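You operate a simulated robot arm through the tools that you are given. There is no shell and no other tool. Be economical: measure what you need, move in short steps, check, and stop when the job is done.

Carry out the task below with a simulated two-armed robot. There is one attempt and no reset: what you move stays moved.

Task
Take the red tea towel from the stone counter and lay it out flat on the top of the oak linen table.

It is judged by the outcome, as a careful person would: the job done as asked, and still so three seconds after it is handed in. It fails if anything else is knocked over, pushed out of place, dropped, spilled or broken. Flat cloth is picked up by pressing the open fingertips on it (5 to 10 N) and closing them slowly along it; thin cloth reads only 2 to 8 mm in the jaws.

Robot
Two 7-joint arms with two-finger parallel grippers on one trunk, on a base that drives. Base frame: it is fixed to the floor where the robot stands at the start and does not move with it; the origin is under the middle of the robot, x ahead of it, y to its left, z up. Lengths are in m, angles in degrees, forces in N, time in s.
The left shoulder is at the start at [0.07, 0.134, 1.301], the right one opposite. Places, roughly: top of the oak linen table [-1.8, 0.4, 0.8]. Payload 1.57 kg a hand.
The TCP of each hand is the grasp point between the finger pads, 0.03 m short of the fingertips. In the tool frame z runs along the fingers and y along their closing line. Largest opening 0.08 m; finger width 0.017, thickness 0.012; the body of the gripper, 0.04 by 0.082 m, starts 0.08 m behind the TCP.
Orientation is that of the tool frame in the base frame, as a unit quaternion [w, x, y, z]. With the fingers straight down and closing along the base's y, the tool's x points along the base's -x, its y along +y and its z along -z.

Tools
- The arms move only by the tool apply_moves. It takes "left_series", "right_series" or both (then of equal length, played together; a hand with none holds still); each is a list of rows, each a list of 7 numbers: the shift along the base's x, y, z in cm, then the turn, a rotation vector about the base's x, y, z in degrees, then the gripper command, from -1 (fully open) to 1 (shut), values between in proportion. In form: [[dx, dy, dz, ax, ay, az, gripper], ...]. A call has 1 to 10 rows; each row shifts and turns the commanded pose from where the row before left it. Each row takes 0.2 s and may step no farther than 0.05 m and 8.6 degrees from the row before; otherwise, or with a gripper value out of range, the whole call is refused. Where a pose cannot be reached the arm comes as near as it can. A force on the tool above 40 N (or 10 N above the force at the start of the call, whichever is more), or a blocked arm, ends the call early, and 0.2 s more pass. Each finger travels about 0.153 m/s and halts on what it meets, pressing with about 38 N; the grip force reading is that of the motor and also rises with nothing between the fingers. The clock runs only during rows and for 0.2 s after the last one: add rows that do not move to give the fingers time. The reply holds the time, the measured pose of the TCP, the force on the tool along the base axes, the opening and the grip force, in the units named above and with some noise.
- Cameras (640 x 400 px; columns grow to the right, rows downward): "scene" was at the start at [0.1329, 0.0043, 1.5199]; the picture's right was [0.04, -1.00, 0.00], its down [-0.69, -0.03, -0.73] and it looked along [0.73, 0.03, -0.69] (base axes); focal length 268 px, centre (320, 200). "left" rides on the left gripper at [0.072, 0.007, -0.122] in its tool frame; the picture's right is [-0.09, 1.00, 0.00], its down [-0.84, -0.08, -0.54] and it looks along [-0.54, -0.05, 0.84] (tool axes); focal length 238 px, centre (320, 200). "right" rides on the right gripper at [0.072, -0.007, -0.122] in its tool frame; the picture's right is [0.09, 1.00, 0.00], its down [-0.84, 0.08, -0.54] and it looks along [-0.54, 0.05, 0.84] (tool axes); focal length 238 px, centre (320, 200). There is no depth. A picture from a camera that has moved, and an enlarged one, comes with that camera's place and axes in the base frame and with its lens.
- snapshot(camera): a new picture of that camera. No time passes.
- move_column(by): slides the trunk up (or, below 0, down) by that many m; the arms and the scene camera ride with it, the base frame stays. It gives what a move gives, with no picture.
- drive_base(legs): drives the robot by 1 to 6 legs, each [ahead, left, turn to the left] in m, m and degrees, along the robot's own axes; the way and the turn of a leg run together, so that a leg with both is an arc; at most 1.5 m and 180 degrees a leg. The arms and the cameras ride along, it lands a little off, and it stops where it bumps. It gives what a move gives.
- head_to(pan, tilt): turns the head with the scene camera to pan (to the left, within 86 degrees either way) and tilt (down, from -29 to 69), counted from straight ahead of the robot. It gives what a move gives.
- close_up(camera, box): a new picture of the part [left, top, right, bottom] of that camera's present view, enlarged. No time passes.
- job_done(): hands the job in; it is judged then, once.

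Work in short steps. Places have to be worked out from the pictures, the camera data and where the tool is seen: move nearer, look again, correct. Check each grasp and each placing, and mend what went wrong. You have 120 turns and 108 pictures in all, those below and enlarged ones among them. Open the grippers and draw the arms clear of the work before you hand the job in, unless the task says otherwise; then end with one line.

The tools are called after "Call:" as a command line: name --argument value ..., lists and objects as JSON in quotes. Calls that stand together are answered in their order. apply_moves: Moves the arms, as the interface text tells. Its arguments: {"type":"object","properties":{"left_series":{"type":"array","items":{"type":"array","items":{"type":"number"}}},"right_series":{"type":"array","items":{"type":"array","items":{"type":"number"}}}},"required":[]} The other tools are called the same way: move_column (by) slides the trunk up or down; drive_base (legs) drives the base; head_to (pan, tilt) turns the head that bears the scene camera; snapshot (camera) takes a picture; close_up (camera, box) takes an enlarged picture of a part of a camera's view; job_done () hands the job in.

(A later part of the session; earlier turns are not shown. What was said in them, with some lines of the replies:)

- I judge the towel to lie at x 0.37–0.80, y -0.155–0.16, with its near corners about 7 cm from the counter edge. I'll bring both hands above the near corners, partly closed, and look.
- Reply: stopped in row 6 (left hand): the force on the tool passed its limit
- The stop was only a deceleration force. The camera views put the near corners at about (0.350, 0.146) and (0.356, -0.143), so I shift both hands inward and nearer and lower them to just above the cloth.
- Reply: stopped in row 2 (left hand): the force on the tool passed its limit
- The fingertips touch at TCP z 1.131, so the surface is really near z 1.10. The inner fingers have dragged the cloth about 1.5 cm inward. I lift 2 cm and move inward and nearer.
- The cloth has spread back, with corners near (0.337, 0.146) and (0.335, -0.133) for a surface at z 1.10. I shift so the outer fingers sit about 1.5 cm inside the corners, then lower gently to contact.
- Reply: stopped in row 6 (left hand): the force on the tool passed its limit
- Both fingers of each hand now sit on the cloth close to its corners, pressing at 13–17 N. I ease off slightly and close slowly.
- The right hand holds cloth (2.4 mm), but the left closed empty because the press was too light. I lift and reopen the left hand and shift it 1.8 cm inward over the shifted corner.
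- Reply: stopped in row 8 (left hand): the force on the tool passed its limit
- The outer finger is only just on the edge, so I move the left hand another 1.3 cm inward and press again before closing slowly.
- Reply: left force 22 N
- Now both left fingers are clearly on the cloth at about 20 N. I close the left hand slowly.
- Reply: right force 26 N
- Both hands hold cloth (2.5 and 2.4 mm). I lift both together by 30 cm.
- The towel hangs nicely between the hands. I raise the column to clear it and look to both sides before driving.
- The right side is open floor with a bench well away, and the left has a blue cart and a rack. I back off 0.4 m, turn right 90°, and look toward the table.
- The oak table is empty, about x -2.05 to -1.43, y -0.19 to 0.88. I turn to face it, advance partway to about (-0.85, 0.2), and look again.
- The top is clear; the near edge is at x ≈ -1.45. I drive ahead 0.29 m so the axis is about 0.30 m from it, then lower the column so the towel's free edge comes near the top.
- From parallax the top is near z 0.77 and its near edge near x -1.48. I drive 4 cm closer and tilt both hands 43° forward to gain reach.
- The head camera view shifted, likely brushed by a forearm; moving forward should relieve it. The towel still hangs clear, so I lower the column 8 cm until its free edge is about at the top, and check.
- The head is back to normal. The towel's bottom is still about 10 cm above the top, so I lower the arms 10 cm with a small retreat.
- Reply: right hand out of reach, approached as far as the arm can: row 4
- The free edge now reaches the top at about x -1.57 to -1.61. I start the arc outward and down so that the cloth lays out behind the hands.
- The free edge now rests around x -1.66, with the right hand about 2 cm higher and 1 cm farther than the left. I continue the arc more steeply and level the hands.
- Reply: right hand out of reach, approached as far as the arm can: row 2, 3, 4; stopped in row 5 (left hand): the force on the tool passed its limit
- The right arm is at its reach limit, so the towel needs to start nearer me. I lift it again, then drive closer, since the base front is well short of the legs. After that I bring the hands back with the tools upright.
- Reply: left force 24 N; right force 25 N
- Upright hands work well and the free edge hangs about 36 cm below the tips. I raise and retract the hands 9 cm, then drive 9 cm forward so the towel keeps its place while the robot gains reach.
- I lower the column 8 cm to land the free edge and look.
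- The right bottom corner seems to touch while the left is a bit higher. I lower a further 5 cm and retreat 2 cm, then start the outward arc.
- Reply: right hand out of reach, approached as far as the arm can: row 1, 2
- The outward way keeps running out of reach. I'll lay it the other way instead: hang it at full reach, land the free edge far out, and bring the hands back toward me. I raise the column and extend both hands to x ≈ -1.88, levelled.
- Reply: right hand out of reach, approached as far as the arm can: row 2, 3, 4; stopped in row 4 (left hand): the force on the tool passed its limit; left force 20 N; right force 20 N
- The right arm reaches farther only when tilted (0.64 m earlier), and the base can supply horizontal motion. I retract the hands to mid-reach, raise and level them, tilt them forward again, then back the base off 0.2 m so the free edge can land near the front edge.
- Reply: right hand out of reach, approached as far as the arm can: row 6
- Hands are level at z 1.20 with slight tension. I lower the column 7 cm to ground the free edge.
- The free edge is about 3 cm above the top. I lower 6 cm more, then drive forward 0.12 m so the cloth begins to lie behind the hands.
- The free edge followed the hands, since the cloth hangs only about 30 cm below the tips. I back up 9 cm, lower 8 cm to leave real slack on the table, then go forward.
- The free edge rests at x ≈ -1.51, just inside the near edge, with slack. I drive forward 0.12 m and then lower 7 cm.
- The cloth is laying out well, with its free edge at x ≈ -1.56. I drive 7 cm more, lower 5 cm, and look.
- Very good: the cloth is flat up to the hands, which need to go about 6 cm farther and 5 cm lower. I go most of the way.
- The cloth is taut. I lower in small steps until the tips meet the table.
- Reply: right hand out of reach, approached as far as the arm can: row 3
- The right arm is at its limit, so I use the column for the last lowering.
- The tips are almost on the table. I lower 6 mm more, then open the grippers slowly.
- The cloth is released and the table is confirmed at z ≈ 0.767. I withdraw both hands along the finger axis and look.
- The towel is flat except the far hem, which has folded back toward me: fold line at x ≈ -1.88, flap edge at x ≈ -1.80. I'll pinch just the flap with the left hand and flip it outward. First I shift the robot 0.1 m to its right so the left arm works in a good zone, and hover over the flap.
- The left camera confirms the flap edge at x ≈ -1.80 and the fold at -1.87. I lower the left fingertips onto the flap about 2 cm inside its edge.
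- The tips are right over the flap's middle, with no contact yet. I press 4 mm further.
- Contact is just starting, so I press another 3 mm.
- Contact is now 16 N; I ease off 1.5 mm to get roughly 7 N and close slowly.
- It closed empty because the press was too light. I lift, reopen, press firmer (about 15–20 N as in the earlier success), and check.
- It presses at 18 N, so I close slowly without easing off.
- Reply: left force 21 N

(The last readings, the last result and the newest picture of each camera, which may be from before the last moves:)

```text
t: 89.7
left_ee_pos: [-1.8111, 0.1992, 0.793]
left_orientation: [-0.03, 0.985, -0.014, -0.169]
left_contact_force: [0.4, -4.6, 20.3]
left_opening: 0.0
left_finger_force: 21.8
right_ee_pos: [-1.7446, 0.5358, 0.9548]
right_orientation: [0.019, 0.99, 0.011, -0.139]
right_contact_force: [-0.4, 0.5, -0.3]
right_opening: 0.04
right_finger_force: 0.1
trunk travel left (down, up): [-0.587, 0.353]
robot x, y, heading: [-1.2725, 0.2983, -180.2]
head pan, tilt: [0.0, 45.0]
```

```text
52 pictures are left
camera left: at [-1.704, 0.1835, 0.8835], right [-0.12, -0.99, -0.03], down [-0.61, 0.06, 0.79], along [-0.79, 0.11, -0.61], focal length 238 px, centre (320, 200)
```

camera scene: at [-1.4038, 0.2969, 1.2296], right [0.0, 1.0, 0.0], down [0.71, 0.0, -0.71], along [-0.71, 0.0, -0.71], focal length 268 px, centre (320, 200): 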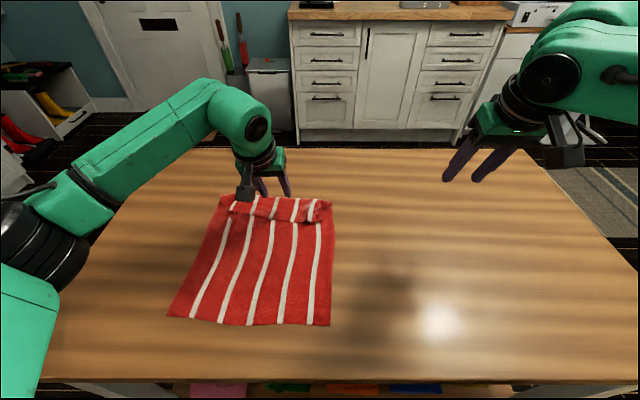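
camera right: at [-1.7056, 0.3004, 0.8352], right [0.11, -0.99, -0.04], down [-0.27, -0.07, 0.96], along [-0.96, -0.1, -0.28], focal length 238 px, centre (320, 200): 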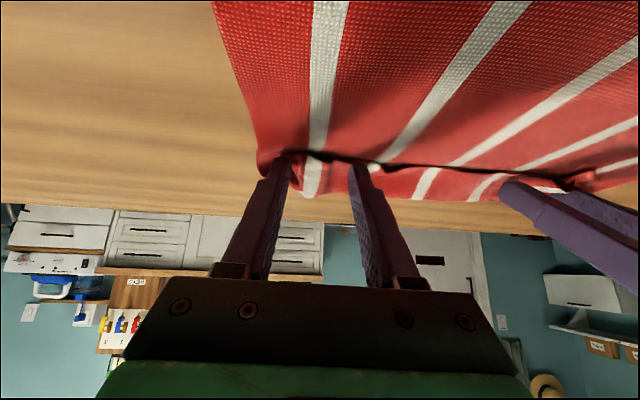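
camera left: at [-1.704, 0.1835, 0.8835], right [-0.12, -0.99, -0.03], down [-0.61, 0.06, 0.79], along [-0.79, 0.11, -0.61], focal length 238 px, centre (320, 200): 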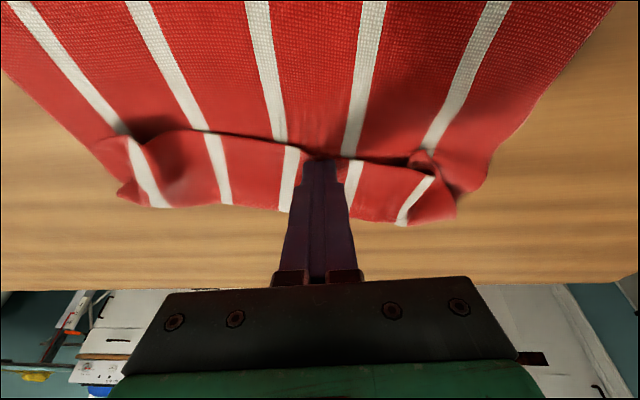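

Empty again: the tips seem to sit right at the flap's edge. I lift and look closely at the state of the flap from above.

Call:
apply_moves --left_series '[[0, 0, 2, 0, 0, 0, 1], [0.5, -4, 2, 0, 0, 0, 0], [0.5, -4.5, 1, 0, 0, 0, -0.25], [0, -4, 0, 0, 0, 0, -0.25], [0, 0, 0, 0, 0, 0, -0.25]]'

Call:
close_up --camera "scene" --box '[150, 160, 370, 340]'

Call:
snapshot --camera "left"

```text
t: 90.9
left_ee_pos: [-1.8027, 0.0749, 0.8412]
left_orientation: [-0.031, 0.985, -0.014, -0.167]
left_contact_force: [-0.3, 0.0, 0.1]
left_opening: 0.0499
left_finger_force: 0.0
right_ee_pos: [-1.7478, 0.5372, 0.9534]
right_orientation: [0.02, 0.99, 0.012, -0.137]
right_contact_force: [-0.6, 0.8, -0.5]
right_opening: 0.0403
right_finger_force: 0.0
trunk travel left (down, up): [-0.587, 0.353]
robot x, y, heading: [-1.274, 0.2996, -180.1]
head pan, tilt: [0.0, 45.0]
```

```text
2.22 times, centred on (260, 250) of scene
camera zoom: at [-1.4044, 0.298, 1.2295], right [0.0, 1.0, 0.0], down [0.71, 0.0, -0.71], along [-0.71, 0.0, -0.71], focal length 597 px, centre (453, 89)
```

zoom: 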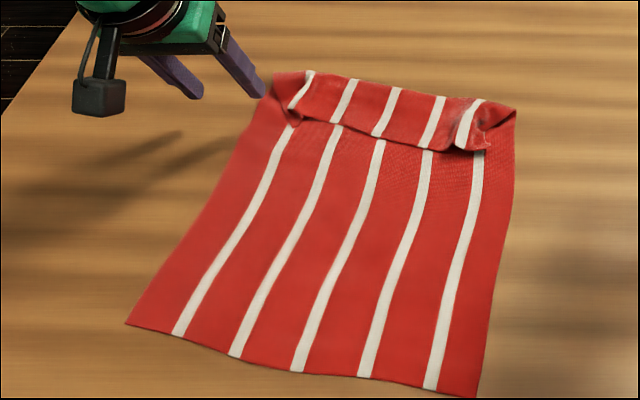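

```text
50 pictures are left
camera left: at [-1.696, 0.0591, 0.931], right [-0.13, -0.99, -0.03], down [-0.61, 0.06, 0.79], along [-0.78, 0.11, -0.61], focal length 238 px, centre (320, 200)
```

left: 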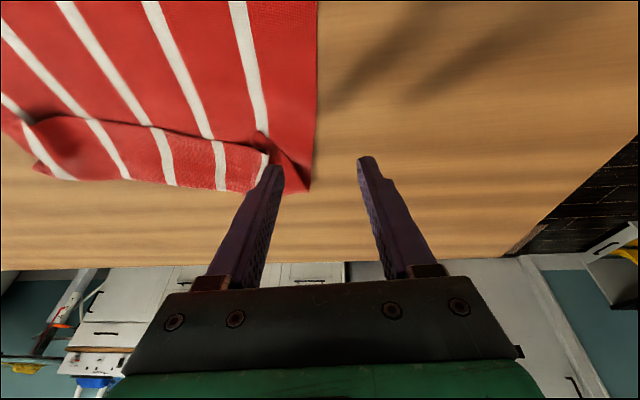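

The towel's far end swung slightly, and the flap's end corners have raised puffs that should be easier to pinch. I look closer at the left one.

Call:
close_up --camera "left" --box '[180, 80, 360, 210]'

Call:
close_up --camera "scene" --box '[220, 180, 340, 230]'

```text
3.08 times, centred on (270, 145) of left
camera zoom: at [-1.696, 0.0591, 0.931], right [-0.13, -0.99, -0.03], down [-0.61, 0.06, 0.79], along [-0.78, 0.11, -0.61], focal length 733 px, centre (474, 369)
```

zoom: 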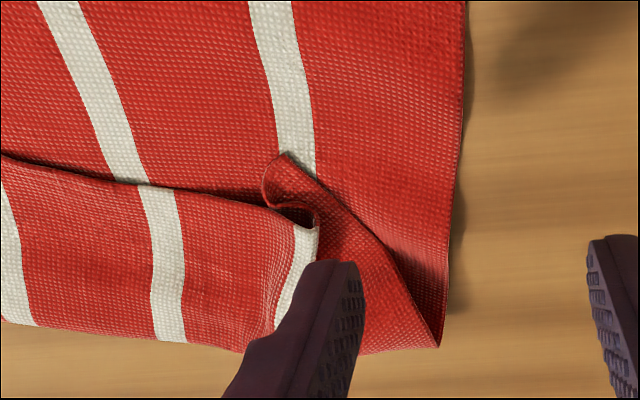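

```text
5.33 times, centred on (280, 205) of scene
camera zoom: at [-1.4044, 0.298, 1.2295], right [0.0, 1.0, 0.0], down [0.71, 0.0, -0.71], along [-0.71, 0.0, -0.71], focal length 1432 px, centre (533, 173)
```

zoom: 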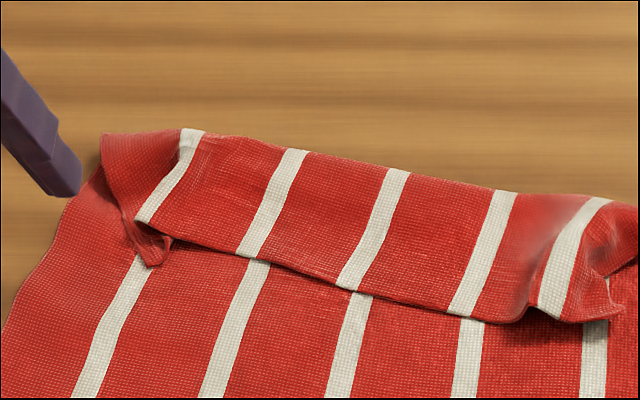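

The left tail of the flap is a raised pleat at about (-1.812, 0.127). I straddle it with open fingers, almost touching the cloth below, and close.

Call:
apply_moves --left_series '[[-0.5, 3, 0, 0, 0, 0, -0.25], [0, 2.4, 0, 0, 0, 0, -0.25], [0, 0, -2, 0, 0, 0, -0.25], [0, 0, -1.7, 0, 0, 0, -0.25], [0, 0, -0.7, 0, 0, 0, -0.25], [0, 0, 0, 0, 0, 0, -0.25]]'

Call:
snapshot --camera "left"

```text
t: 92.3
left_ee_pos: [-1.809, 0.1275, 0.7973]
left_orientation: [-0.031, 0.985, -0.014, -0.168]
left_contact_force: [0.3, -0.3, -0.1]
left_opening: 0.0501
left_finger_force: 0.2
right_ee_pos: [-1.7485, 0.5372, 0.9537]
right_orientation: [0.019, 0.99, 0.012, -0.138]
right_contact_force: [-0.8, -0.5, -0.1]
right_opening: 0.04
right_finger_force: 0.1
trunk travel left (down, up): [-0.587, 0.353]
robot x, y, heading: [-1.2703, 0.2974, -180.0]
head pan, tilt: [0.0, 45.0]
```

```text
47 pictures are left
camera left: at [-1.7011, 0.1127, 0.8879], right [-0.12, -0.99, -0.03], down [-0.61, 0.06, 0.79], along [-0.78, 0.11, -0.61], focal length 238 px, centre (320, 200)
```

left: 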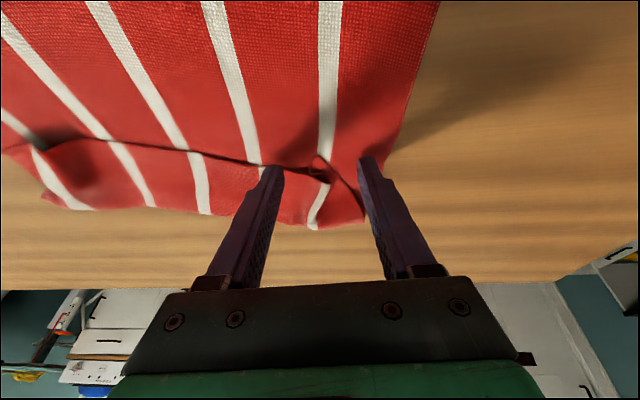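

The pleat tail sits between the fingers. I close slowly.

Call:
apply_moves --left_series '[[0, 0, -0.15, 0, 0, 0, 0], [0, 0, 0, 0, 0, 0, 0.2], [0, 0, 0, 0, 0, 0, 0.4], [0, 0, 0, 0, 0, 0, 0.6], [0, 0, 0, 0, 0, 0, 0.8], [0, 0, 0, 0, 0, 0, 1], [0, 0, 0, 0, 0, 0, 1]]'

Call:
close_up --camera "left" --box '[220, 80, 420, 260]'

```text
t: 93.9
left_ee_pos: [-1.8075, 0.1291, 0.7947]
left_orientation: [-0.031, 0.985, -0.013, -0.168]
left_contact_force: [-0.3, -0.5, -0.1]
left_opening: 0.0013
left_finger_force: 23.3
right_ee_pos: [-1.748, 0.5384, 0.9539]
right_orientation: [0.02, 0.99, 0.012, -0.138]
right_contact_force: [-0.7, 0.2, 0.3]
right_opening: 0.04
right_finger_force: 0.1
trunk travel left (down, up): [-0.587, 0.353]
robot x, y, heading: [-1.2724, 0.2997, -179.6]
head pan, tilt: [0.0, 45.0]
```

```text
2.22 times, centred on (320, 170) of left
camera zoom: at [-1.7011, 0.1129, 0.8865], right [-0.12, -0.99, -0.03], down [-0.61, 0.06, 0.79], along [-0.78, 0.11, -0.61], focal length 530 px, centre (320, 267)
```

zoom: 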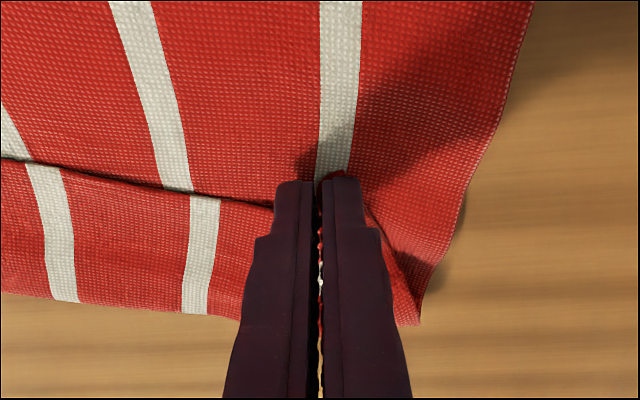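

It grips 1.3 mm of flap cloth. I lift it, carry it outward over the fold, and check midway.

Call:
apply_moves --left_series '[[0, 0, 1.5, 0, 0, 0, 1], [-1, 0, 2, 0, 0, 0, 1], [-2, -0.3, 1.5, 0, 0, 0, 1], [-2.5, -0.4, 0.5, 0, 5, 0, 1], [-2.5, -0.4, 0, 0, 5, 0, 1], [-2.5, -0.4, -0.5, 0, 5, 0, 1], [0, 0, 0, 0, 0, 0, 1]]'

Call:
snapshot --camera "left"

Call:
close_up --camera "scene" --box '[150, 160, 370, 340]'

```text
t: 95.5
left_ee_pos: [-1.9134, 0.1124, 0.8449]
left_orientation: [-0.029, 0.955, -0.018, -0.295]
left_contact_force: [0.1, 0.5, 0.4]
left_opening: 0.0012
left_finger_force: 22.7
right_ee_pos: [-1.7482, 0.5367, 0.9522]
right_orientation: [0.02, 0.99, 0.012, -0.138]
right_contact_force: [0.2, 0.6, 0.5]
right_opening: 0.0401
right_finger_force: 0.1
trunk travel left (down, up): [-0.587, 0.353]
robot x, y, heading: [-1.2683, 0.2943, -179.9]
head pan, tilt: [0.0, 45.0]
```

```text
45 pictures are left
camera left: at [-1.7859, 0.0963, 0.9054], right [-0.13, -0.99, 0.01], down [-0.38, 0.06, 0.92], along [-0.92, 0.11, -0.39], focal length 238 px, centre (320, 200)
```

left: 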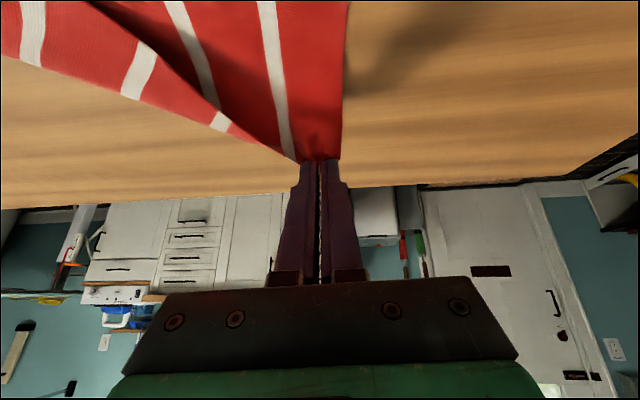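

```text
2.22 times, centred on (260, 250) of scene
camera zoom: at [-1.4039, 0.2975, 1.2296], right [0.0, 1.0, 0.0], down [0.71, 0.0, -0.71], along [-0.71, 0.0, -0.71], focal length 597 px, centre (453, 89)
```

zoom: 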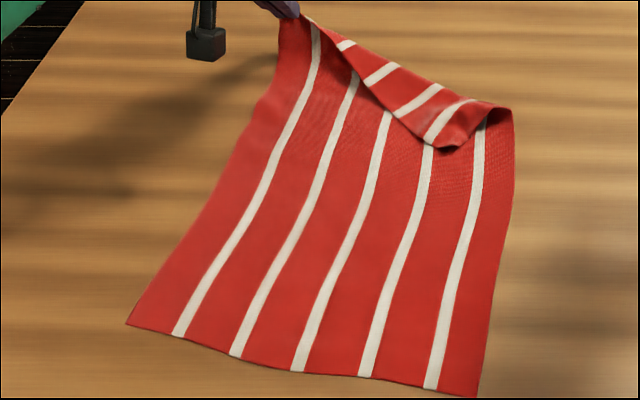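

The left corner has unfolded very well. I pull it a little farther out, lower it, and release.

Call:
apply_moves --left_series '[[-1.5, -0.3, -1, 0, 0, 0, 1], [-1.5, -0.3, -1, 0, 0, 0, 1], [-0.7, 0, -1, 0, 0, 0, 1], [0, 0, -0.8, 0, 0, 0, 1], [0, 0, 0, 0, 0, 0, 1]]'

Call:
snapshot --camera "left"

Call:
close_up --camera "scene" --box '[150, 150, 370, 330]'

```text
t: 96.7
left_ee_pos: [-1.9497, 0.1063, 0.8073]
left_orientation: [-0.029, 0.955, -0.018, -0.295]
left_contact_force: [-0.2, 0.7, 0.5]
left_opening: 0.0014
left_finger_force: 23.2
right_ee_pos: [-1.7481, 0.5362, 0.9541]
right_orientation: [0.021, 0.99, 0.013, -0.138]
right_contact_force: [0.4, 0.0, -0.7]
right_opening: 0.04
right_finger_force: 0.0
trunk travel left (down, up): [-0.587, 0.353]
robot x, y, heading: [-1.2723, 0.2968, -179.9]
head pan, tilt: [0.0, 45.0]
```

```text
43 pictures are left
camera left: at [-1.8231, 0.0911, 0.8678], right [-0.13, -0.99, 0.01], down [-0.38, 0.06, 0.92], along [-0.92, 0.11, -0.39], focal length 238 px, centre (320, 200)
```

left: 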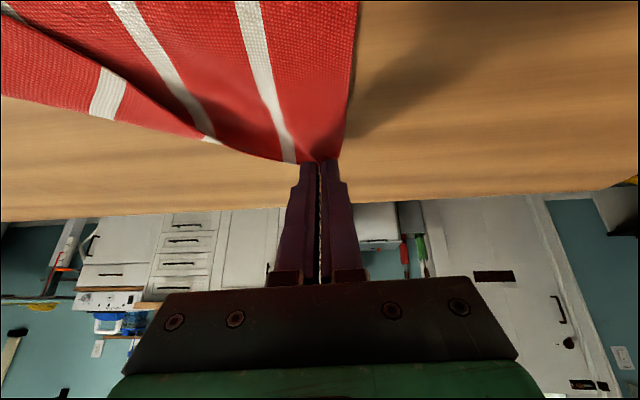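

```text
2.22 times, centred on (260, 240) of scene
camera zoom: at [-1.4042, 0.2975, 1.2296], right [0.0, 1.0, 0.0], down [0.71, 0.0, -0.71], along [-0.71, 0.0, -0.71], focal length 597 px, centre (453, 111)
```

zoom: 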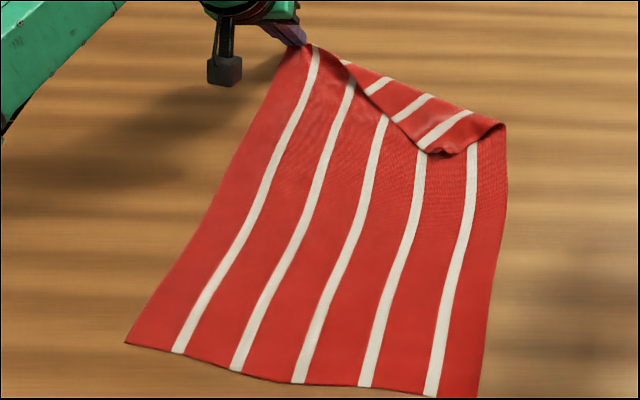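

The left corner lies out well. I lower the last centimetre, release, and withdraw the left hand upward.

Call:
apply_moves --left_series '[[0, 0, -0.8, 0, 0, 0, 1], [0, 0, 0, 0, 0, 0, 0.7], [0, 0, 0, 0, 0, 0, 0.5], [0, 0, 0, 0, 0, 0, 0.5], [0.5, 0, 1, 0, 0, 0, 0.5], [2, 0, 3, 0, 0, 0, 0.5], [2, -2, 3, 0, -5, 0, 0.5], [2, -3, 3, 0, -5, 0, 0], [3, -3, 0, 0, -5, 0, 0]]'

Call:
drive_base --legs '[[0, 0.17, 0]]'

Call:
snapshot --camera "scene"

Call:
snapshot --camera "right"

```text
t: 98.7
left_ee_pos: [-1.8563, 0.0251, 0.8986]
left_orientation: [-0.032, 0.985, -0.015, -0.167]
left_contact_force: [-0.5, -1.3, 0.4]
left_opening: 0.0398
left_finger_force: 0.1
right_ee_pos: [-1.7471, 0.5358, 0.9543]
right_orientation: [0.02, 0.99, 0.012, -0.138]
right_contact_force: [-0.1, -0.3, -1.1]
right_opening: 0.0403
right_finger_force: 0.1
trunk travel left (down, up): [-0.587, 0.353]
robot x, y, heading: [-1.271, 0.3004, -179.8]
head pan, tilt: [0.0, 45.0]
```

```text
t: 100.1
left_ee_pos: [-1.8588, -0.1392, 0.8993]
left_orientation: [-0.031, 0.985, -0.016, -0.167]
left_contact_force: [0.4, -1.1, -0.6]
left_opening: 0.0401
left_finger_force: 0.1
right_ee_pos: [-1.7479, 0.3696, 0.9532]
right_orientation: [0.021, 0.99, 0.01, -0.138]
right_contact_force: [0.2, 0.0, -1.2]
right_opening: 0.0398
right_finger_force: 0.0
trunk travel left (down, up): [-0.587, 0.353]
robot x, y, heading: [-1.2701, 0.131, 180.0]
head pan, tilt: [0.0, 45.0]
```

```text
41 pictures are left
camera scene: at [-1.4041, 0.1298, 1.2296], right [0.0, 1.0, 0.0], down [0.71, 0.0, -0.71], along [-0.71, 0.0, -0.71], focal length 268 px, centre (320, 200)
```

scene: 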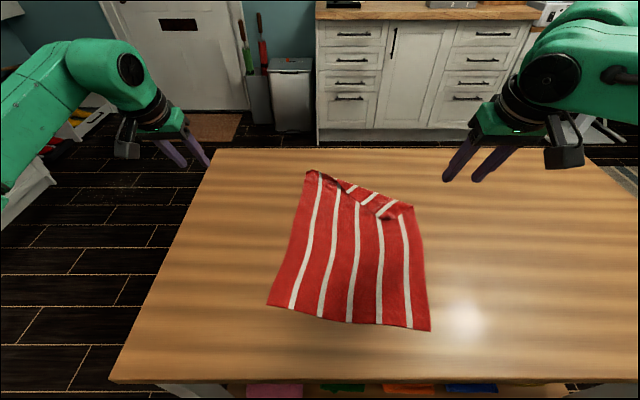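

```text
40 pictures are left
camera right: at [-1.6462, 0.3845, 1.0507], right [0.11, -0.99, 0.01], down [-0.66, -0.07, 0.75], along [-0.75, -0.09, -0.66], focal length 238 px, centre (320, 200)
```

right: 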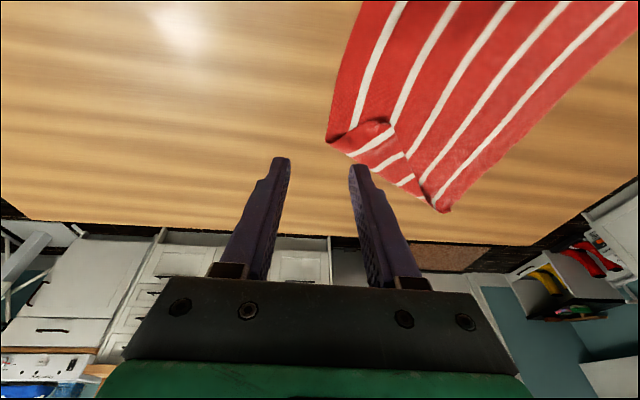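

The remaining flap is a triangle with its free corner around (-1.804, 0.274). I look closer.

Call:
close_up --camera "right" --box '[310, 90, 470, 220]'

Call:
close_up --camera "scene" --box '[290, 160, 440, 250]'

```text
3.08 times, centred on (390, 155) of right
camera zoom: at [-1.6462, 0.3845, 1.0507], right [0.11, -0.99, 0.01], down [-0.66, -0.07, 0.75], along [-0.75, -0.09, -0.66], focal length 733 px, centre (105, 338)
```

zoom: 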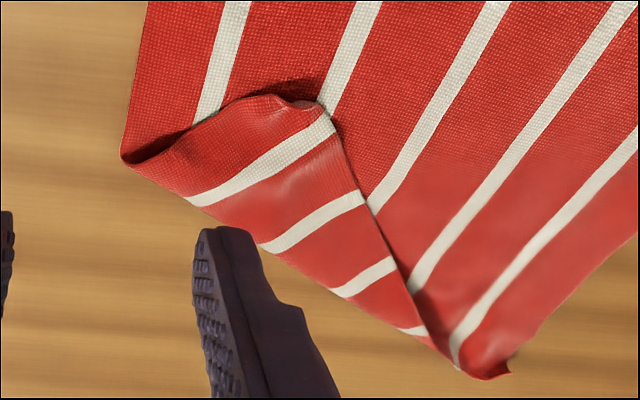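

```text
4.27 times, centred on (365, 205) of scene
camera zoom: at [-1.4041, 0.1298, 1.2296], right [0.0, 1.0, 0.0], down [0.71, 0.0, -0.71], along [-0.71, 0.0, -0.71], focal length 1146 px, centre (128, 179)
```

zoom: 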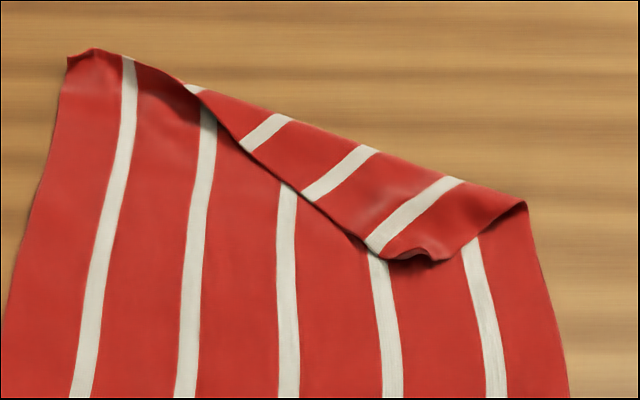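

The corner forms a raised arch around (-1.806, 0.278), about 4 cm wide. I bring the right hand over it, opened to 6 cm to straddle it.

Call:
apply_moves --right_series '[[-1.2, -1.85, -2.5, 0, 0, 0, -0.5], [-1.2, -1.85, -2.5, 0, 0, 0, -0.5], [-1.2, -1.85, -2.5, 0, 0, 0, -0.5], [-1.2, -1.85, -2.5, 0, 0, 0, -0.5], [-1.1, -1.8, -2.5, 0, 0, 0, -0.5], [0, 0, 0, 0, 0, 0, -0.5]]'

Call:
snapshot --camera "right"

```text
t: 101.5
left_ee_pos: [-1.8573, -0.139, 0.8988]
left_orientation: [-0.031, 0.985, -0.016, -0.168]
left_contact_force: [0.0, -1.2, 0.0]
left_opening: 0.04
left_finger_force: 0.1
right_ee_pos: [-1.8046, 0.28, 0.8262]
right_orientation: [0.02, 0.99, 0.009, -0.138]
right_contact_force: [-0.4, -0.8, 0.6]
right_opening: 0.0598
right_finger_force: 0.0
trunk travel left (down, up): [-0.587, 0.353]
robot x, y, heading: [-1.2712, 0.1255, 179.9]
head pan, tilt: [0.0, 45.0]
```

```text
37 pictures are left
camera right: at [-1.7042, 0.2927, 0.9242], right [0.11, -0.99, 0.01], down [-0.65, -0.07, 0.75], along [-0.75, -0.09, -0.66], focal length 238 px, centre (320, 200)
```

right: 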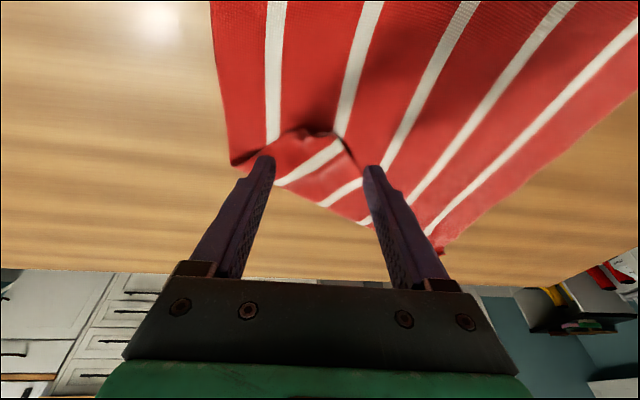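

The arch lies between the fingers. I lower to just touching and close slowly.

Call:
apply_moves --right_series '[[0, 0, -1.5, 0, 0, 0, -0.5], [0, 0, -1.1, 0, 0, 0, -0.5], [0, 0, -0.4, 0, 0, 0, -0.5], [0, 0, 0, 0, 0, 0, -0.25], [0, 0, 0, 0, 0, 0, 0], [0, 0, 0, 0, 0, 0, 0.25], [0, 0, 0, 0, 0, 0, 0.5], [0, 0, 0, 0, 0, 0, 0.75], [0, 0, 0, 0, 0, 0, 1], [0, 0, 0, 0, 0, 0, 1]]'

Call:
close_up --camera "right" --box '[200, 60, 440, 260]'

```text
t: 103.7
left_ee_pos: [-1.8588, -0.1406, 0.8987]
left_orientation: [-0.031, 0.985, -0.016, -0.168]
left_contact_force: [0.2, -0.4, -0.5]
left_opening: 0.04
left_finger_force: 0.0
right_ee_pos: [-1.8059, 0.2795, 0.7985]
right_orientation: [0.02, 0.99, 0.01, -0.138]
right_contact_force: [1.0, -0.1, 0.4]
right_opening: 0.0
right_finger_force: 21.1
trunk travel left (down, up): [-0.587, 0.353]
robot x, y, heading: [-1.2727, 0.1294, 179.9]
head pan, tilt: [0.0, 45.0]
```

```text
2.00 times, centred on (320, 160) of right
camera zoom: at [-1.7051, 0.2925, 0.8954], right [0.11, -0.99, 0.01], down [-0.66, -0.07, 0.75], along [-0.75, -0.09, -0.66], focal length 477 px, centre (320, 280)
```

zoom: 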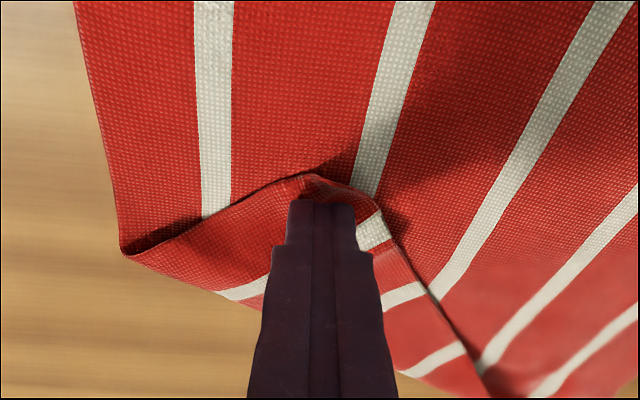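

Empty, and the flap lies almost flat under the tips. But its lip is arched open toward me, so I'll set the closed fingertips in front of the lip, barely touching the cloth, and push outward across the fold.

Call:
apply_moves --right_series '[[0, 0, 2.5, 0, 0, 0, 1], [2, -0.5, 0, 0, 0, 0, 1], [2, -0.5, 0, 0, 0, 0, 1], [0, 0, -1.5, 0, 0, 0, 1], [0, 0, -1.1, 0, 0, 0, 1], [0, 0, 0, 0, 0, 0, 1]]'

Call:
close_up --camera "right" --box '[200, 60, 440, 260]'

```text
t: 105.1
left_ee_pos: [-1.8586, -0.1392, 0.8992]
left_orientation: [-0.03, 0.985, -0.016, -0.167]
left_contact_force: [-0.4, 0.2, -0.1]
left_opening: 0.0403
left_finger_force: 0.2
right_ee_pos: [-1.7666, 0.268, 0.7991]
right_orientation: [0.02, 0.99, 0.009, -0.139]
right_contact_force: [0.5, 0.2, 0.3]
right_opening: 0.0
right_finger_force: 21.2
trunk travel left (down, up): [-0.587, 0.353]
robot x, y, heading: [-1.2732, 0.1254, 180.0]
head pan, tilt: [0.0, 45.0]
```

```text
2.00 times, centred on (320, 160) of right
camera zoom: at [-1.6656, 0.2815, 0.895], right [0.11, -0.99, 0.01], down [-0.66, -0.07, 0.75], along [-0.75, -0.09, -0.66], focal length 477 px, centre (320, 280)
```

zoom: 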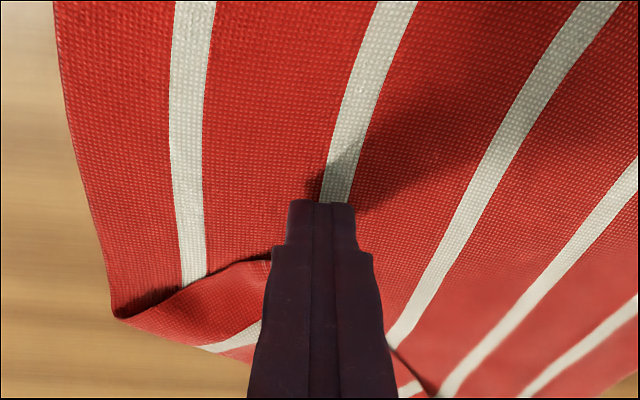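

The fingers stand just in front of the corner. I lower 2 mm and push outward along the flip direction.

Call:
apply_moves --right_series '[[0, 0, -0.2, 0, 0, 0, 1], [-1.4, 0.5, 0, 0, 0, 0, 1], [-1.4, 0.6, 0, 0, 0, 0, 1], [-1.4, 0.6, 0, 0, 0, 0, 1], [-1.4, 0.6, 0, 0, 0, 0, 1], [-1.4, 0.6, 0.1, 0, 0, 0, 1], [0, 0, 0, 0, 0, 0, 1]]'

Call:
close_up --camera "right" --box '[200, 60, 440, 260]'

```text
t: 106.7
left_ee_pos: [-1.8578, -0.1398, 0.8976]
left_orientation: [-0.031, 0.985, -0.016, -0.167]
left_contact_force: [0.8, 0.0, 0.4]
left_opening: 0.0399
left_finger_force: 0.1
right_ee_pos: [-1.8363, 0.2979, 0.7974]
right_orientation: [0.019, 0.99, 0.01, -0.138]
right_contact_force: [-0.5, 0.7, 0.1]
right_opening: 0.0001
right_finger_force: 21.1
trunk travel left (down, up): [-0.587, 0.353]
robot x, y, heading: [-1.2742, 0.1248, 179.9]
head pan, tilt: [0.0, 45.0]
```

```text
2.00 times, centred on (320, 160) of right
camera zoom: at [-1.7357, 0.3107, 0.8937], right [0.11, -0.99, 0.01], down [-0.66, -0.07, 0.75], along [-0.75, -0.09, -0.66], focal length 477 px, centre (320, 280)
```

zoom: 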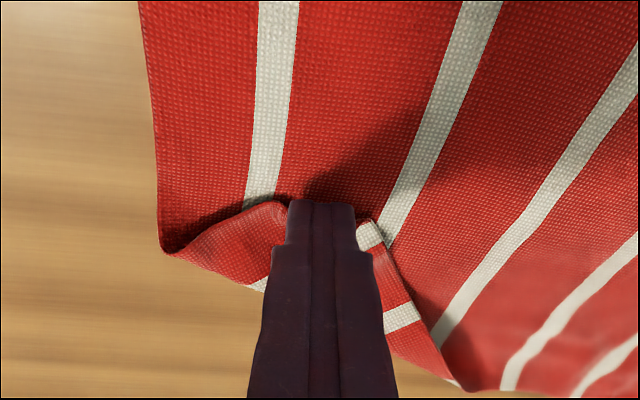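

The flap edge is being pushed and the towel body has barely moved. I continue outward with a slight rise.

Call:
apply_moves --right_series '[[-1.4, 0.6, 0.2, 0, 0, 0, 1], [-1.4, 0.6, 0.3, 0, 0, 0, 1], [-1.4, 0.6, 0.3, 0, 3, 0, 1], [-1.4, 0.6, 0.3, 0, 3, 0, 1], [-1.4, 0.5, 0.3, 0, 3, 0, 1], [0, 0, 0, 0, 0, 0, 1]]'

Call:
snapshot --camera "right"

Call:
close_up --camera "scene" --box '[250, 150, 450, 340]'

```text
t: 108.1
left_ee_pos: [-1.8573, -0.1403, 0.8971]
left_orientation: [-0.032, 0.985, -0.017, -0.168]
left_contact_force: [0.7, -0.4, 0.1]
left_opening: 0.0399
left_finger_force: 0.0
right_ee_pos: [-1.9036, 0.3283, 0.8108]
right_orientation: [0.018, 0.976, 0.01, -0.216]
right_contact_force: [0.5, 0.0, 0.1]
right_opening: 0.0
right_finger_force: 21.4
right hand out of reach, approached as far as the arm can: row 5
trunk travel left (down, up): [-0.587, 0.353]
robot x, y, heading: [-1.2698, 0.1304, 179.9]
head pan, tilt: [0.0, 45.0]
```

```text
33 pictures are left
camera right: at [-1.7889, 0.3417, 0.8914], right [0.11, -0.99, -0.01], down [-0.53, -0.07, 0.85], along [-0.84, -0.09, -0.53], focal length 238 px, centre (320, 200)
```

right: 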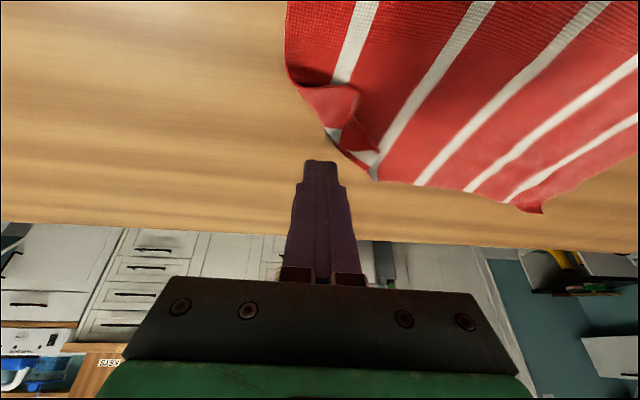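

```text
2.11 times, centred on (350, 245) of scene
camera zoom: at [-1.4042, 0.1297, 1.2296], right [0.0, 1.0, 0.0], down [0.71, 0.0, -0.71], along [-0.71, 0.0, -0.71], focal length 565 px, centre (257, 105)
```

zoom: 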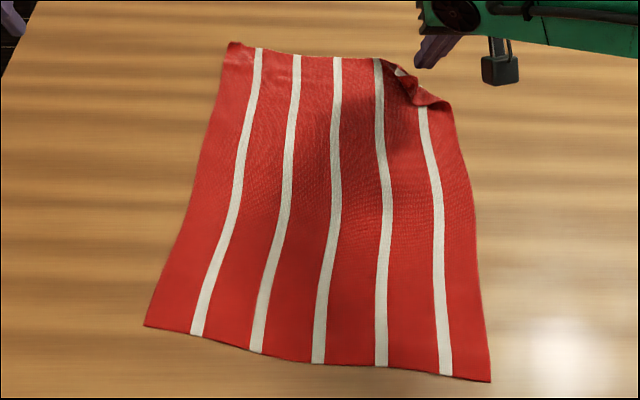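

Excellent: nearly all unfolded; only a small triangle at the far right corner remains. I raise the hand back and look closely at it.

Call:
apply_moves --right_series '[[1, 0.5, 2, 0, 0, 0, 1], [3, 0.5, 2, 0, -3, 0, 1], [3, 0.5, 1, 0, -3, 0, 0], [0, 0, 0, 0, 0, 0, 0]]'

Call:
close_up --camera "right" --box '[220, 60, 480, 230]'

Call:
close_up --camera "scene" --box '[350, 160, 430, 220]'

```text
t: 109.1
left_ee_pos: [-1.8584, -0.1392, 0.898]
left_orientation: [-0.031, 0.985, -0.016, -0.168]
left_contact_force: [-0.8, -0.2, -0.4]
left_opening: 0.0402
left_finger_force: 0.1
right_ee_pos: [-1.8332, 0.3436, 0.8607]
right_orientation: [0.019, 0.986, 0.01, -0.163]
right_contact_force: [0.1, 0.0, 0.7]
right_opening: 0.0401
right_finger_force: 0.1
trunk travel left (down, up): [-0.587, 0.353]
robot x, y, heading: [-1.2752, 0.126, 180.1]
head pan, tilt: [0.0, 45.0]
```

```text
2.35 times, centred on (350, 145) of right
camera zoom: at [-1.7282, 0.3567, 0.9521], right [0.11, -0.99, 0.01], down [-0.62, -0.07, 0.78], along [-0.78, -0.09, -0.62], focal length 561 px, centre (249, 329)
```

zoom: 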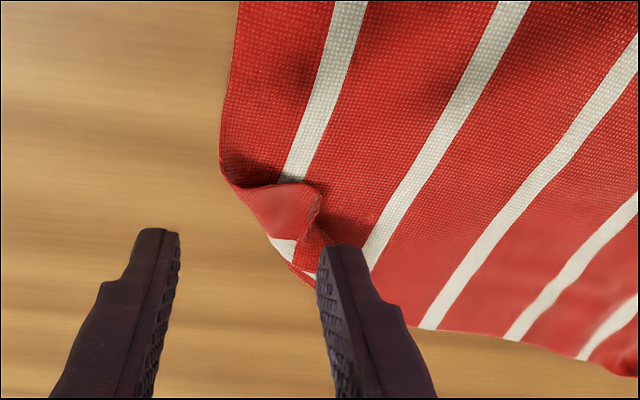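

```text
6.67 times, centred on (390, 190) of scene
camera zoom: at [-1.4048, 0.1296, 1.2295], right [0.0, 1.0, 0.0], down [0.71, 0.0, -0.71], along [-0.71, 0.0, -0.71], focal length 1790 px, centre (-147, 267)
```

zoom: 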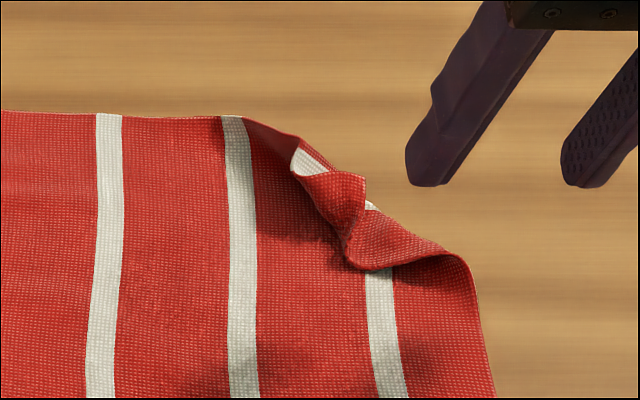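

The free corner has a raised pleat near (-1.866, 0.315), like the one that worked on the other side. I straddle and pinch it.

Call:
apply_moves --right_series '[[-1.3, -1.5, 0, 0, 0, 0, -0.25], [-1.2, -1.4, -1, 0, 0, 0, -0.25], [0, 0, -2, 0, 0, 0, -0.25], [0, 0, -2, 0, 0, 0, -0.25], [0, 0, -1.2, 0, 0, 0, -0.25], [0, 0, 0, 0, 0, 0, -0.25]]'

Call:
close_up --camera "right" --box '[200, 60, 440, 260]'

```text
t: 110.5
left_ee_pos: [-1.858, -0.1403, 0.8981]
left_orientation: [-0.031, 0.985, -0.016, -0.168]
left_contact_force: [0.3, 0.3, -0.1]
left_opening: 0.0401
left_finger_force: 0.1
right_ee_pos: [-1.8599, 0.3153, 0.799]
right_orientation: [0.019, 0.986, 0.01, -0.164]
right_contact_force: [-0.1, -0.8, -1.7]
right_opening: 0.05
right_finger_force: 0.0
trunk travel left (down, up): [-0.587, 0.353]
robot x, y, heading: [-1.2729, 0.1275, 180.1]
head pan, tilt: [0.0, 45.0]
```

```text
2.00 times, centred on (320, 160) of right
camera zoom: at [-1.7529, 0.3287, 0.8907], right [0.11, -0.99, 0.0], down [-0.61, -0.07, 0.79], along [-0.78, -0.09, -0.62], focal length 477 px, centre (320, 280)
```

zoom: 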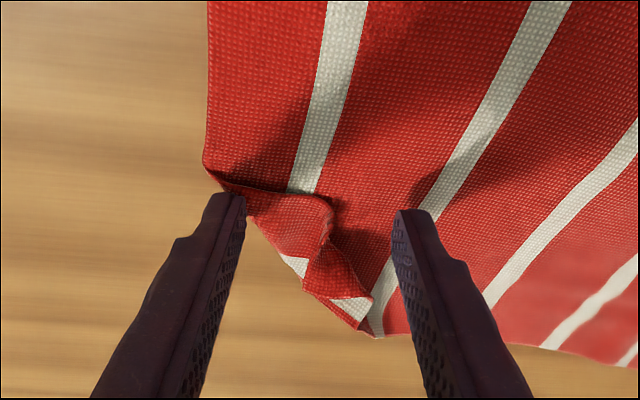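

The pleat is between the fingers, so I close slowly.

Call:
apply_moves --right_series '[[0, 0, -0.15, 0, 0, 0, 0], [0, 0, 0, 0, 0, 0, 0.2], [0, 0, 0, 0, 0, 0, 0.4], [0, 0, 0, 0, 0, 0, 0.6], [0, 0, 0, 0, 0, 0, 0.8], [0, 0, 0, 0, 0, 0, 1], [0, 0, 0, 0, 0, 0, 1]]'

Call:
close_up --camera "right" --box '[200, 60, 440, 260]'

```text
t: 112.1
left_ee_pos: [-1.8578, -0.1397, 0.8983]
left_orientation: [-0.031, 0.985, -0.016, -0.167]
left_contact_force: [-0.4, -0.4, -0.9]
left_opening: 0.0397
left_finger_force: 0.1
right_ee_pos: [-1.8587, 0.3146, 0.7985]
right_orientation: [0.019, 0.986, 0.01, -0.165]
right_contact_force: [0.0, 0.2, 0.7]
right_opening: 0.0016
right_finger_force: 23.9
trunk travel left (down, up): [-0.587, 0.353]
robot x, y, heading: [-1.2735, 0.1321, 179.9]
head pan, tilt: [0.0, 45.0]
```

```text
2.00 times, centred on (320, 160) of right
camera zoom: at [-1.7532, 0.3289, 0.8896], right [0.11, -0.99, 0.01], down [-0.62, -0.07, 0.79], along [-0.78, -0.09, -0.62], focal length 477 px, centre (320, 280)
```

zoom: 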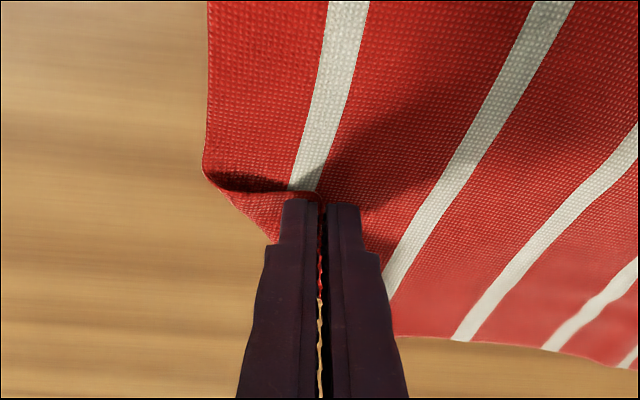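

It holds 1.6 mm of the corner. I lift and carry it outward and to the right.

Call:
apply_moves --right_series '[[0, 0, 1.5, 0, 0, 0, 1], [-0.5, 0.5, 1.5, 0, 0, 0, 1], [-1.5, 1, 0.5, 0, 5, 0, 1], [-1.5, 1, 0, 0, 5, 0, 1], [-1.5, 1, 0, 0, 5, 0, 1], [-1, 0.7, -0.5, 0, 0, 0, 1], [0, 0, 0, 0, 0, 0, 1]]'

Call:
snapshot --camera "right"

Call:
close_up --camera "scene" --box '[250, 150, 450, 340]'

```text
t: 113.7
left_ee_pos: [-1.857, -0.1393, 0.8988]
left_orientation: [-0.031, 0.985, -0.017, -0.168]
left_contact_force: [-0.5, -0.5, -1.0]
left_opening: 0.0402
left_finger_force: 0.1
right_ee_pos: [-1.9179, 0.3555, 0.8275]
right_orientation: [0.018, 0.956, 0.012, -0.292]
right_contact_force: [0.2, -0.4, 0.1]
right_opening: 0.0015
right_finger_force: 23.3
trunk travel left (down, up): [-0.587, 0.353]
robot x, y, heading: [-1.2721, 0.1297, 179.9]
head pan, tilt: [0.0, 45.0]
```

```text
27 pictures are left
camera right: at [-1.7927, 0.3686, 0.8892], right [0.11, -0.99, -0.02], down [-0.39, -0.07, 0.92], along [-0.91, -0.09, -0.4], focal length 238 px, centre (320, 200)
```

right: 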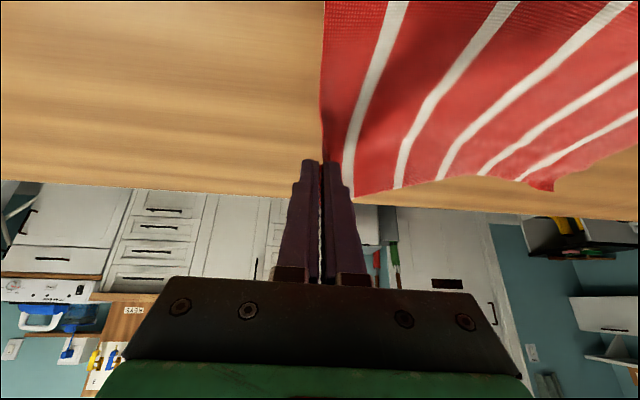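

```text
2.11 times, centred on (350, 245) of scene
camera zoom: at [-1.4039, 0.1297, 1.2296], right [0.0, 1.0, 0.0], down [0.71, 0.0, -0.71], along [-0.71, 0.0, -0.71], focal length 565 px, centre (257, 105)
```

zoom: 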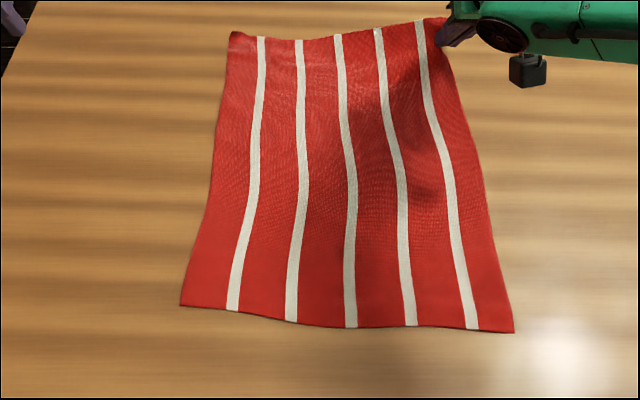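

Fully unfolded now. I lower the corner to the table and release gently.

Call:
apply_moves --right_series '[[0, 0.3, -1, 0, 0, 0, 1], [0, 0.3, -1, 0, 0, 0, 1], [0, 0, -0.8, 0, 0, 0, 1], [0, 0, 0, 0, 0, 0, 1], [0, 0, 0, 0, 0, 0, 0.8], [0, 0, 0, 0, 0, 0, 0.6], [0, 0, 0, 0, 0, 0, 0.5], [0, 0, 0, 0, 0, 0, 0.5]]'

Call:
apply_moves --right_series '[[0.5, 0, 0.8, 0, 0, 0, 0.5], [1.5, 0, 2, 0, 0, 0, 0.5], [1.5, 1, 3, 0, -5, 0, 0.5], [2, 2, 3, 0, -5, 0, 0], [2, 3, 2, 0, -5, 0, 0], [0, 4, 0, 0, 0, 0, 0], [0, 0, 0, 0, 0, 0, 0]]'

Call:
snapshot --camera "scene"

Call:
close_up --camera "scene" --box '[250, 140, 450, 330]'

```text
t: 115.5
left_ee_pos: [-1.8575, -0.1394, 0.898]
left_orientation: [-0.032, 0.985, -0.016, -0.168]
left_contact_force: [-0.2, 0.1, -0.1]
left_opening: 0.04
left_finger_force: 0.0
right_ee_pos: [-1.918, 0.3618, 0.7998]
right_orientation: [0.018, 0.957, 0.012, -0.29]
right_contact_force: [0.0, -0.3, 0.0]
right_opening: 0.0198
right_finger_force: 0.1
trunk travel left (down, up): [-0.587, 0.353]
robot x, y, heading: [-1.2696, 0.1266, 180.0]
head pan, tilt: [0.0, 45.0]
```

```text
t: 117.1
left_ee_pos: [-1.8579, -0.14, 0.8983]
left_orientation: [-0.032, 0.985, -0.016, -0.167]
left_contact_force: [-0.3, 0.8, -0.3]
left_opening: 0.0399
left_finger_force: 0.0
right_ee_pos: [-1.8415, 0.463, 0.9056]
right_orientation: [0.019, 0.986, 0.009, -0.163]
right_contact_force: [-0.5, 0.6, -0.7]
right_opening: 0.0401
right_finger_force: 0.0
trunk travel left (down, up): [-0.587, 0.353]
robot x, y, heading: [-1.2742, 0.1288, 180.0]
head pan, tilt: [0.0, 45.0]
```

```text
25 pictures are left
camera scene: at [-1.4041, 0.1289, 1.2296], right [0.0, 1.0, 0.0], down [0.71, 0.0, -0.71], along [-0.71, 0.0, -0.71], focal length 268 px, centre (320, 200)
```

scene: 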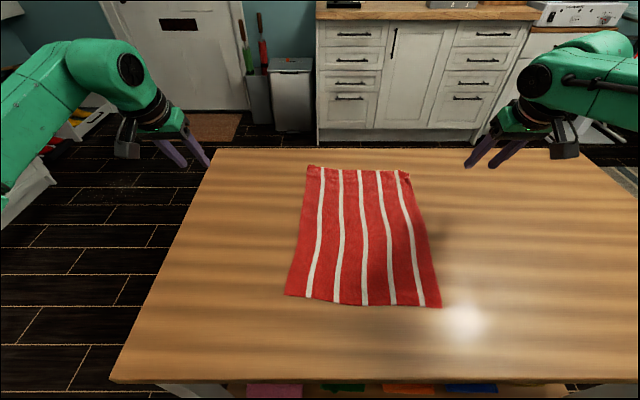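

```text
2.11 times, centred on (350, 235) of scene
camera zoom: at [-1.4041, 0.1289, 1.2296], right [0.0, 1.0, 0.0], down [0.71, 0.0, -0.71], along [-0.71, 0.0, -0.71], focal length 565 px, centre (257, 126)
```

zoom: 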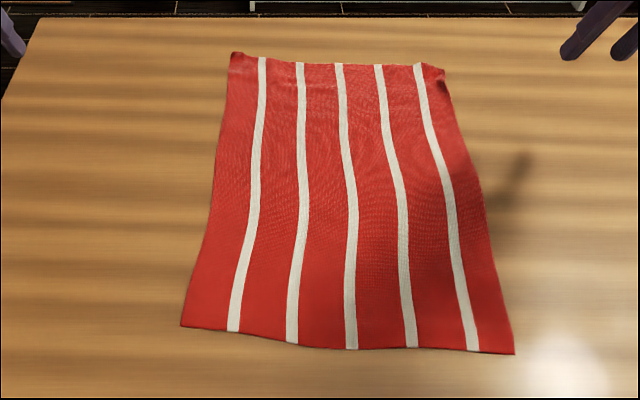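

The towel lies flat, fully on the table. I check the two far corners up close.

Call:
close_up --camera "scene" --box '[295, 155, 425, 215]'

```text
4.92 times, centred on (360, 185) of scene
camera zoom: at [-1.4041, 0.1289, 1.2296], right [0.0, 1.0, 0.0], down [0.71, 0.0, -0.71], along [-0.71, 0.0, -0.71], focal length 1322 px, centre (123, 274)
```

zoom: 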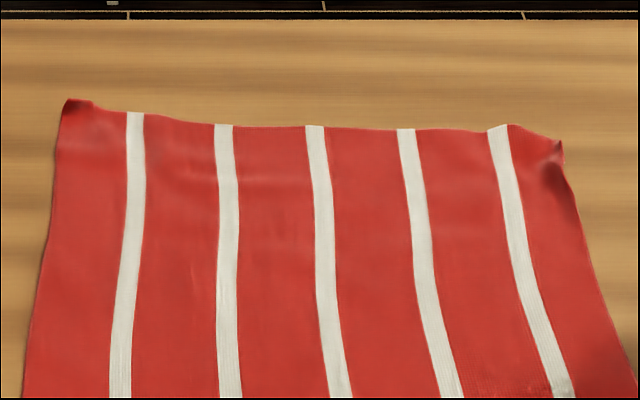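

Only faint curls remain at the corners. I raise the hands clear and back the robot away.

Call:
move_column --by 0.2

Call:
drive_base --legs '[[-0.35, 0, 0]]'

Call:
snapshot --camera "scene"

```text
t: 119.3
left_ee_pos: [-1.8586, -0.1396, 1.0972]
left_orientation: [-0.031, 0.985, -0.017, -0.167]
left_contact_force: [-0.8, 0.2, -0.4]
left_opening: 0.0399
left_finger_force: 0.1
right_ee_pos: [-1.8414, 0.4631, 1.1062]
right_orientation: [0.019, 0.986, 0.01, -0.163]
right_contact_force: [-0.4, 0.5, -0.1]
right_opening: 0.0399
right_finger_force: 0.0
trunk travel left (down, up): [-0.787, 0.153]
robot x, y, heading: [-1.2698, 0.1265, 179.7]
head pan, tilt: [0.0, 45.0]
```

```text
t: 121.6
left_ee_pos: [-1.5088, -0.1405, 1.0979]
left_orientation: [-0.031, 0.985, -0.017, -0.166]
left_contact_force: [-0.4, 0.3, -0.4]
left_opening: 0.0397
left_finger_force: 0.1
right_ee_pos: [-1.4933, 0.4629, 1.1051]
right_orientation: [0.019, 0.986, 0.009, -0.164]
right_contact_force: [-1.2, -0.1, 0.0]
right_opening: 0.0401
right_finger_force: 0.2
trunk travel left (down, up): [-0.787, 0.153]
robot x, y, heading: [-0.9228, 0.1277, 179.8]
head pan, tilt: [0.0, 45.0]
```

```text
22 pictures are left
camera scene: at [-1.0563, 0.1291, 1.4293], right [0.0, 1.0, 0.0], down [0.71, 0.0, -0.71], along [-0.71, 0.0, -0.71], focal length 268 px, centre (320, 200)
```

scene: 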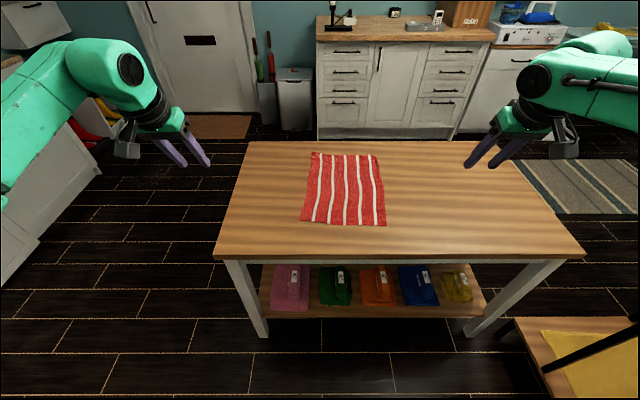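

The towel lies flat and fully on the table, nothing else was disturbed, and the hands are clear. I open both grippers fully and then hand in.

Call:
apply_moves --left_series '[[0, 0, 0, 0, 0, 0, -1], [0, 0, 0, 0, 0, 0, -1]]' --right_series '[[0, 0, 0, 0, 0, 0, -1], [0, 0, 0, 0, 0, 0, -1]]'

Call:
job_done

```text
t: 122.2
left_ee_pos: [-1.5097, -0.1402, 1.097]
left_orientation: [-0.032, 0.985, -0.017, -0.167]
left_contact_force: [0.2, -0.1, -0.3]
left_opening: 0.0798
left_finger_force: 0.0
right_ee_pos: [-1.4925, 0.4637, 1.1061]
right_orientation: [0.019, 0.986, 0.009, -0.163]
right_contact_force: [0.2, -0.6, -1.0]
right_opening: 0.0801
right_finger_force: 0.1
trunk travel left (down, up): [-0.787, 0.153]
robot x, y, heading: [-0.9222, 0.1238, 179.8]
head pan, tilt: [0.0, 45.0]
```

```text
The job is handed in.
```

The red tea towel is laid out flat on top of the oak linen table, apart from slight curls at its two far corners; nothing else looked disturbed, and the job is handed in.
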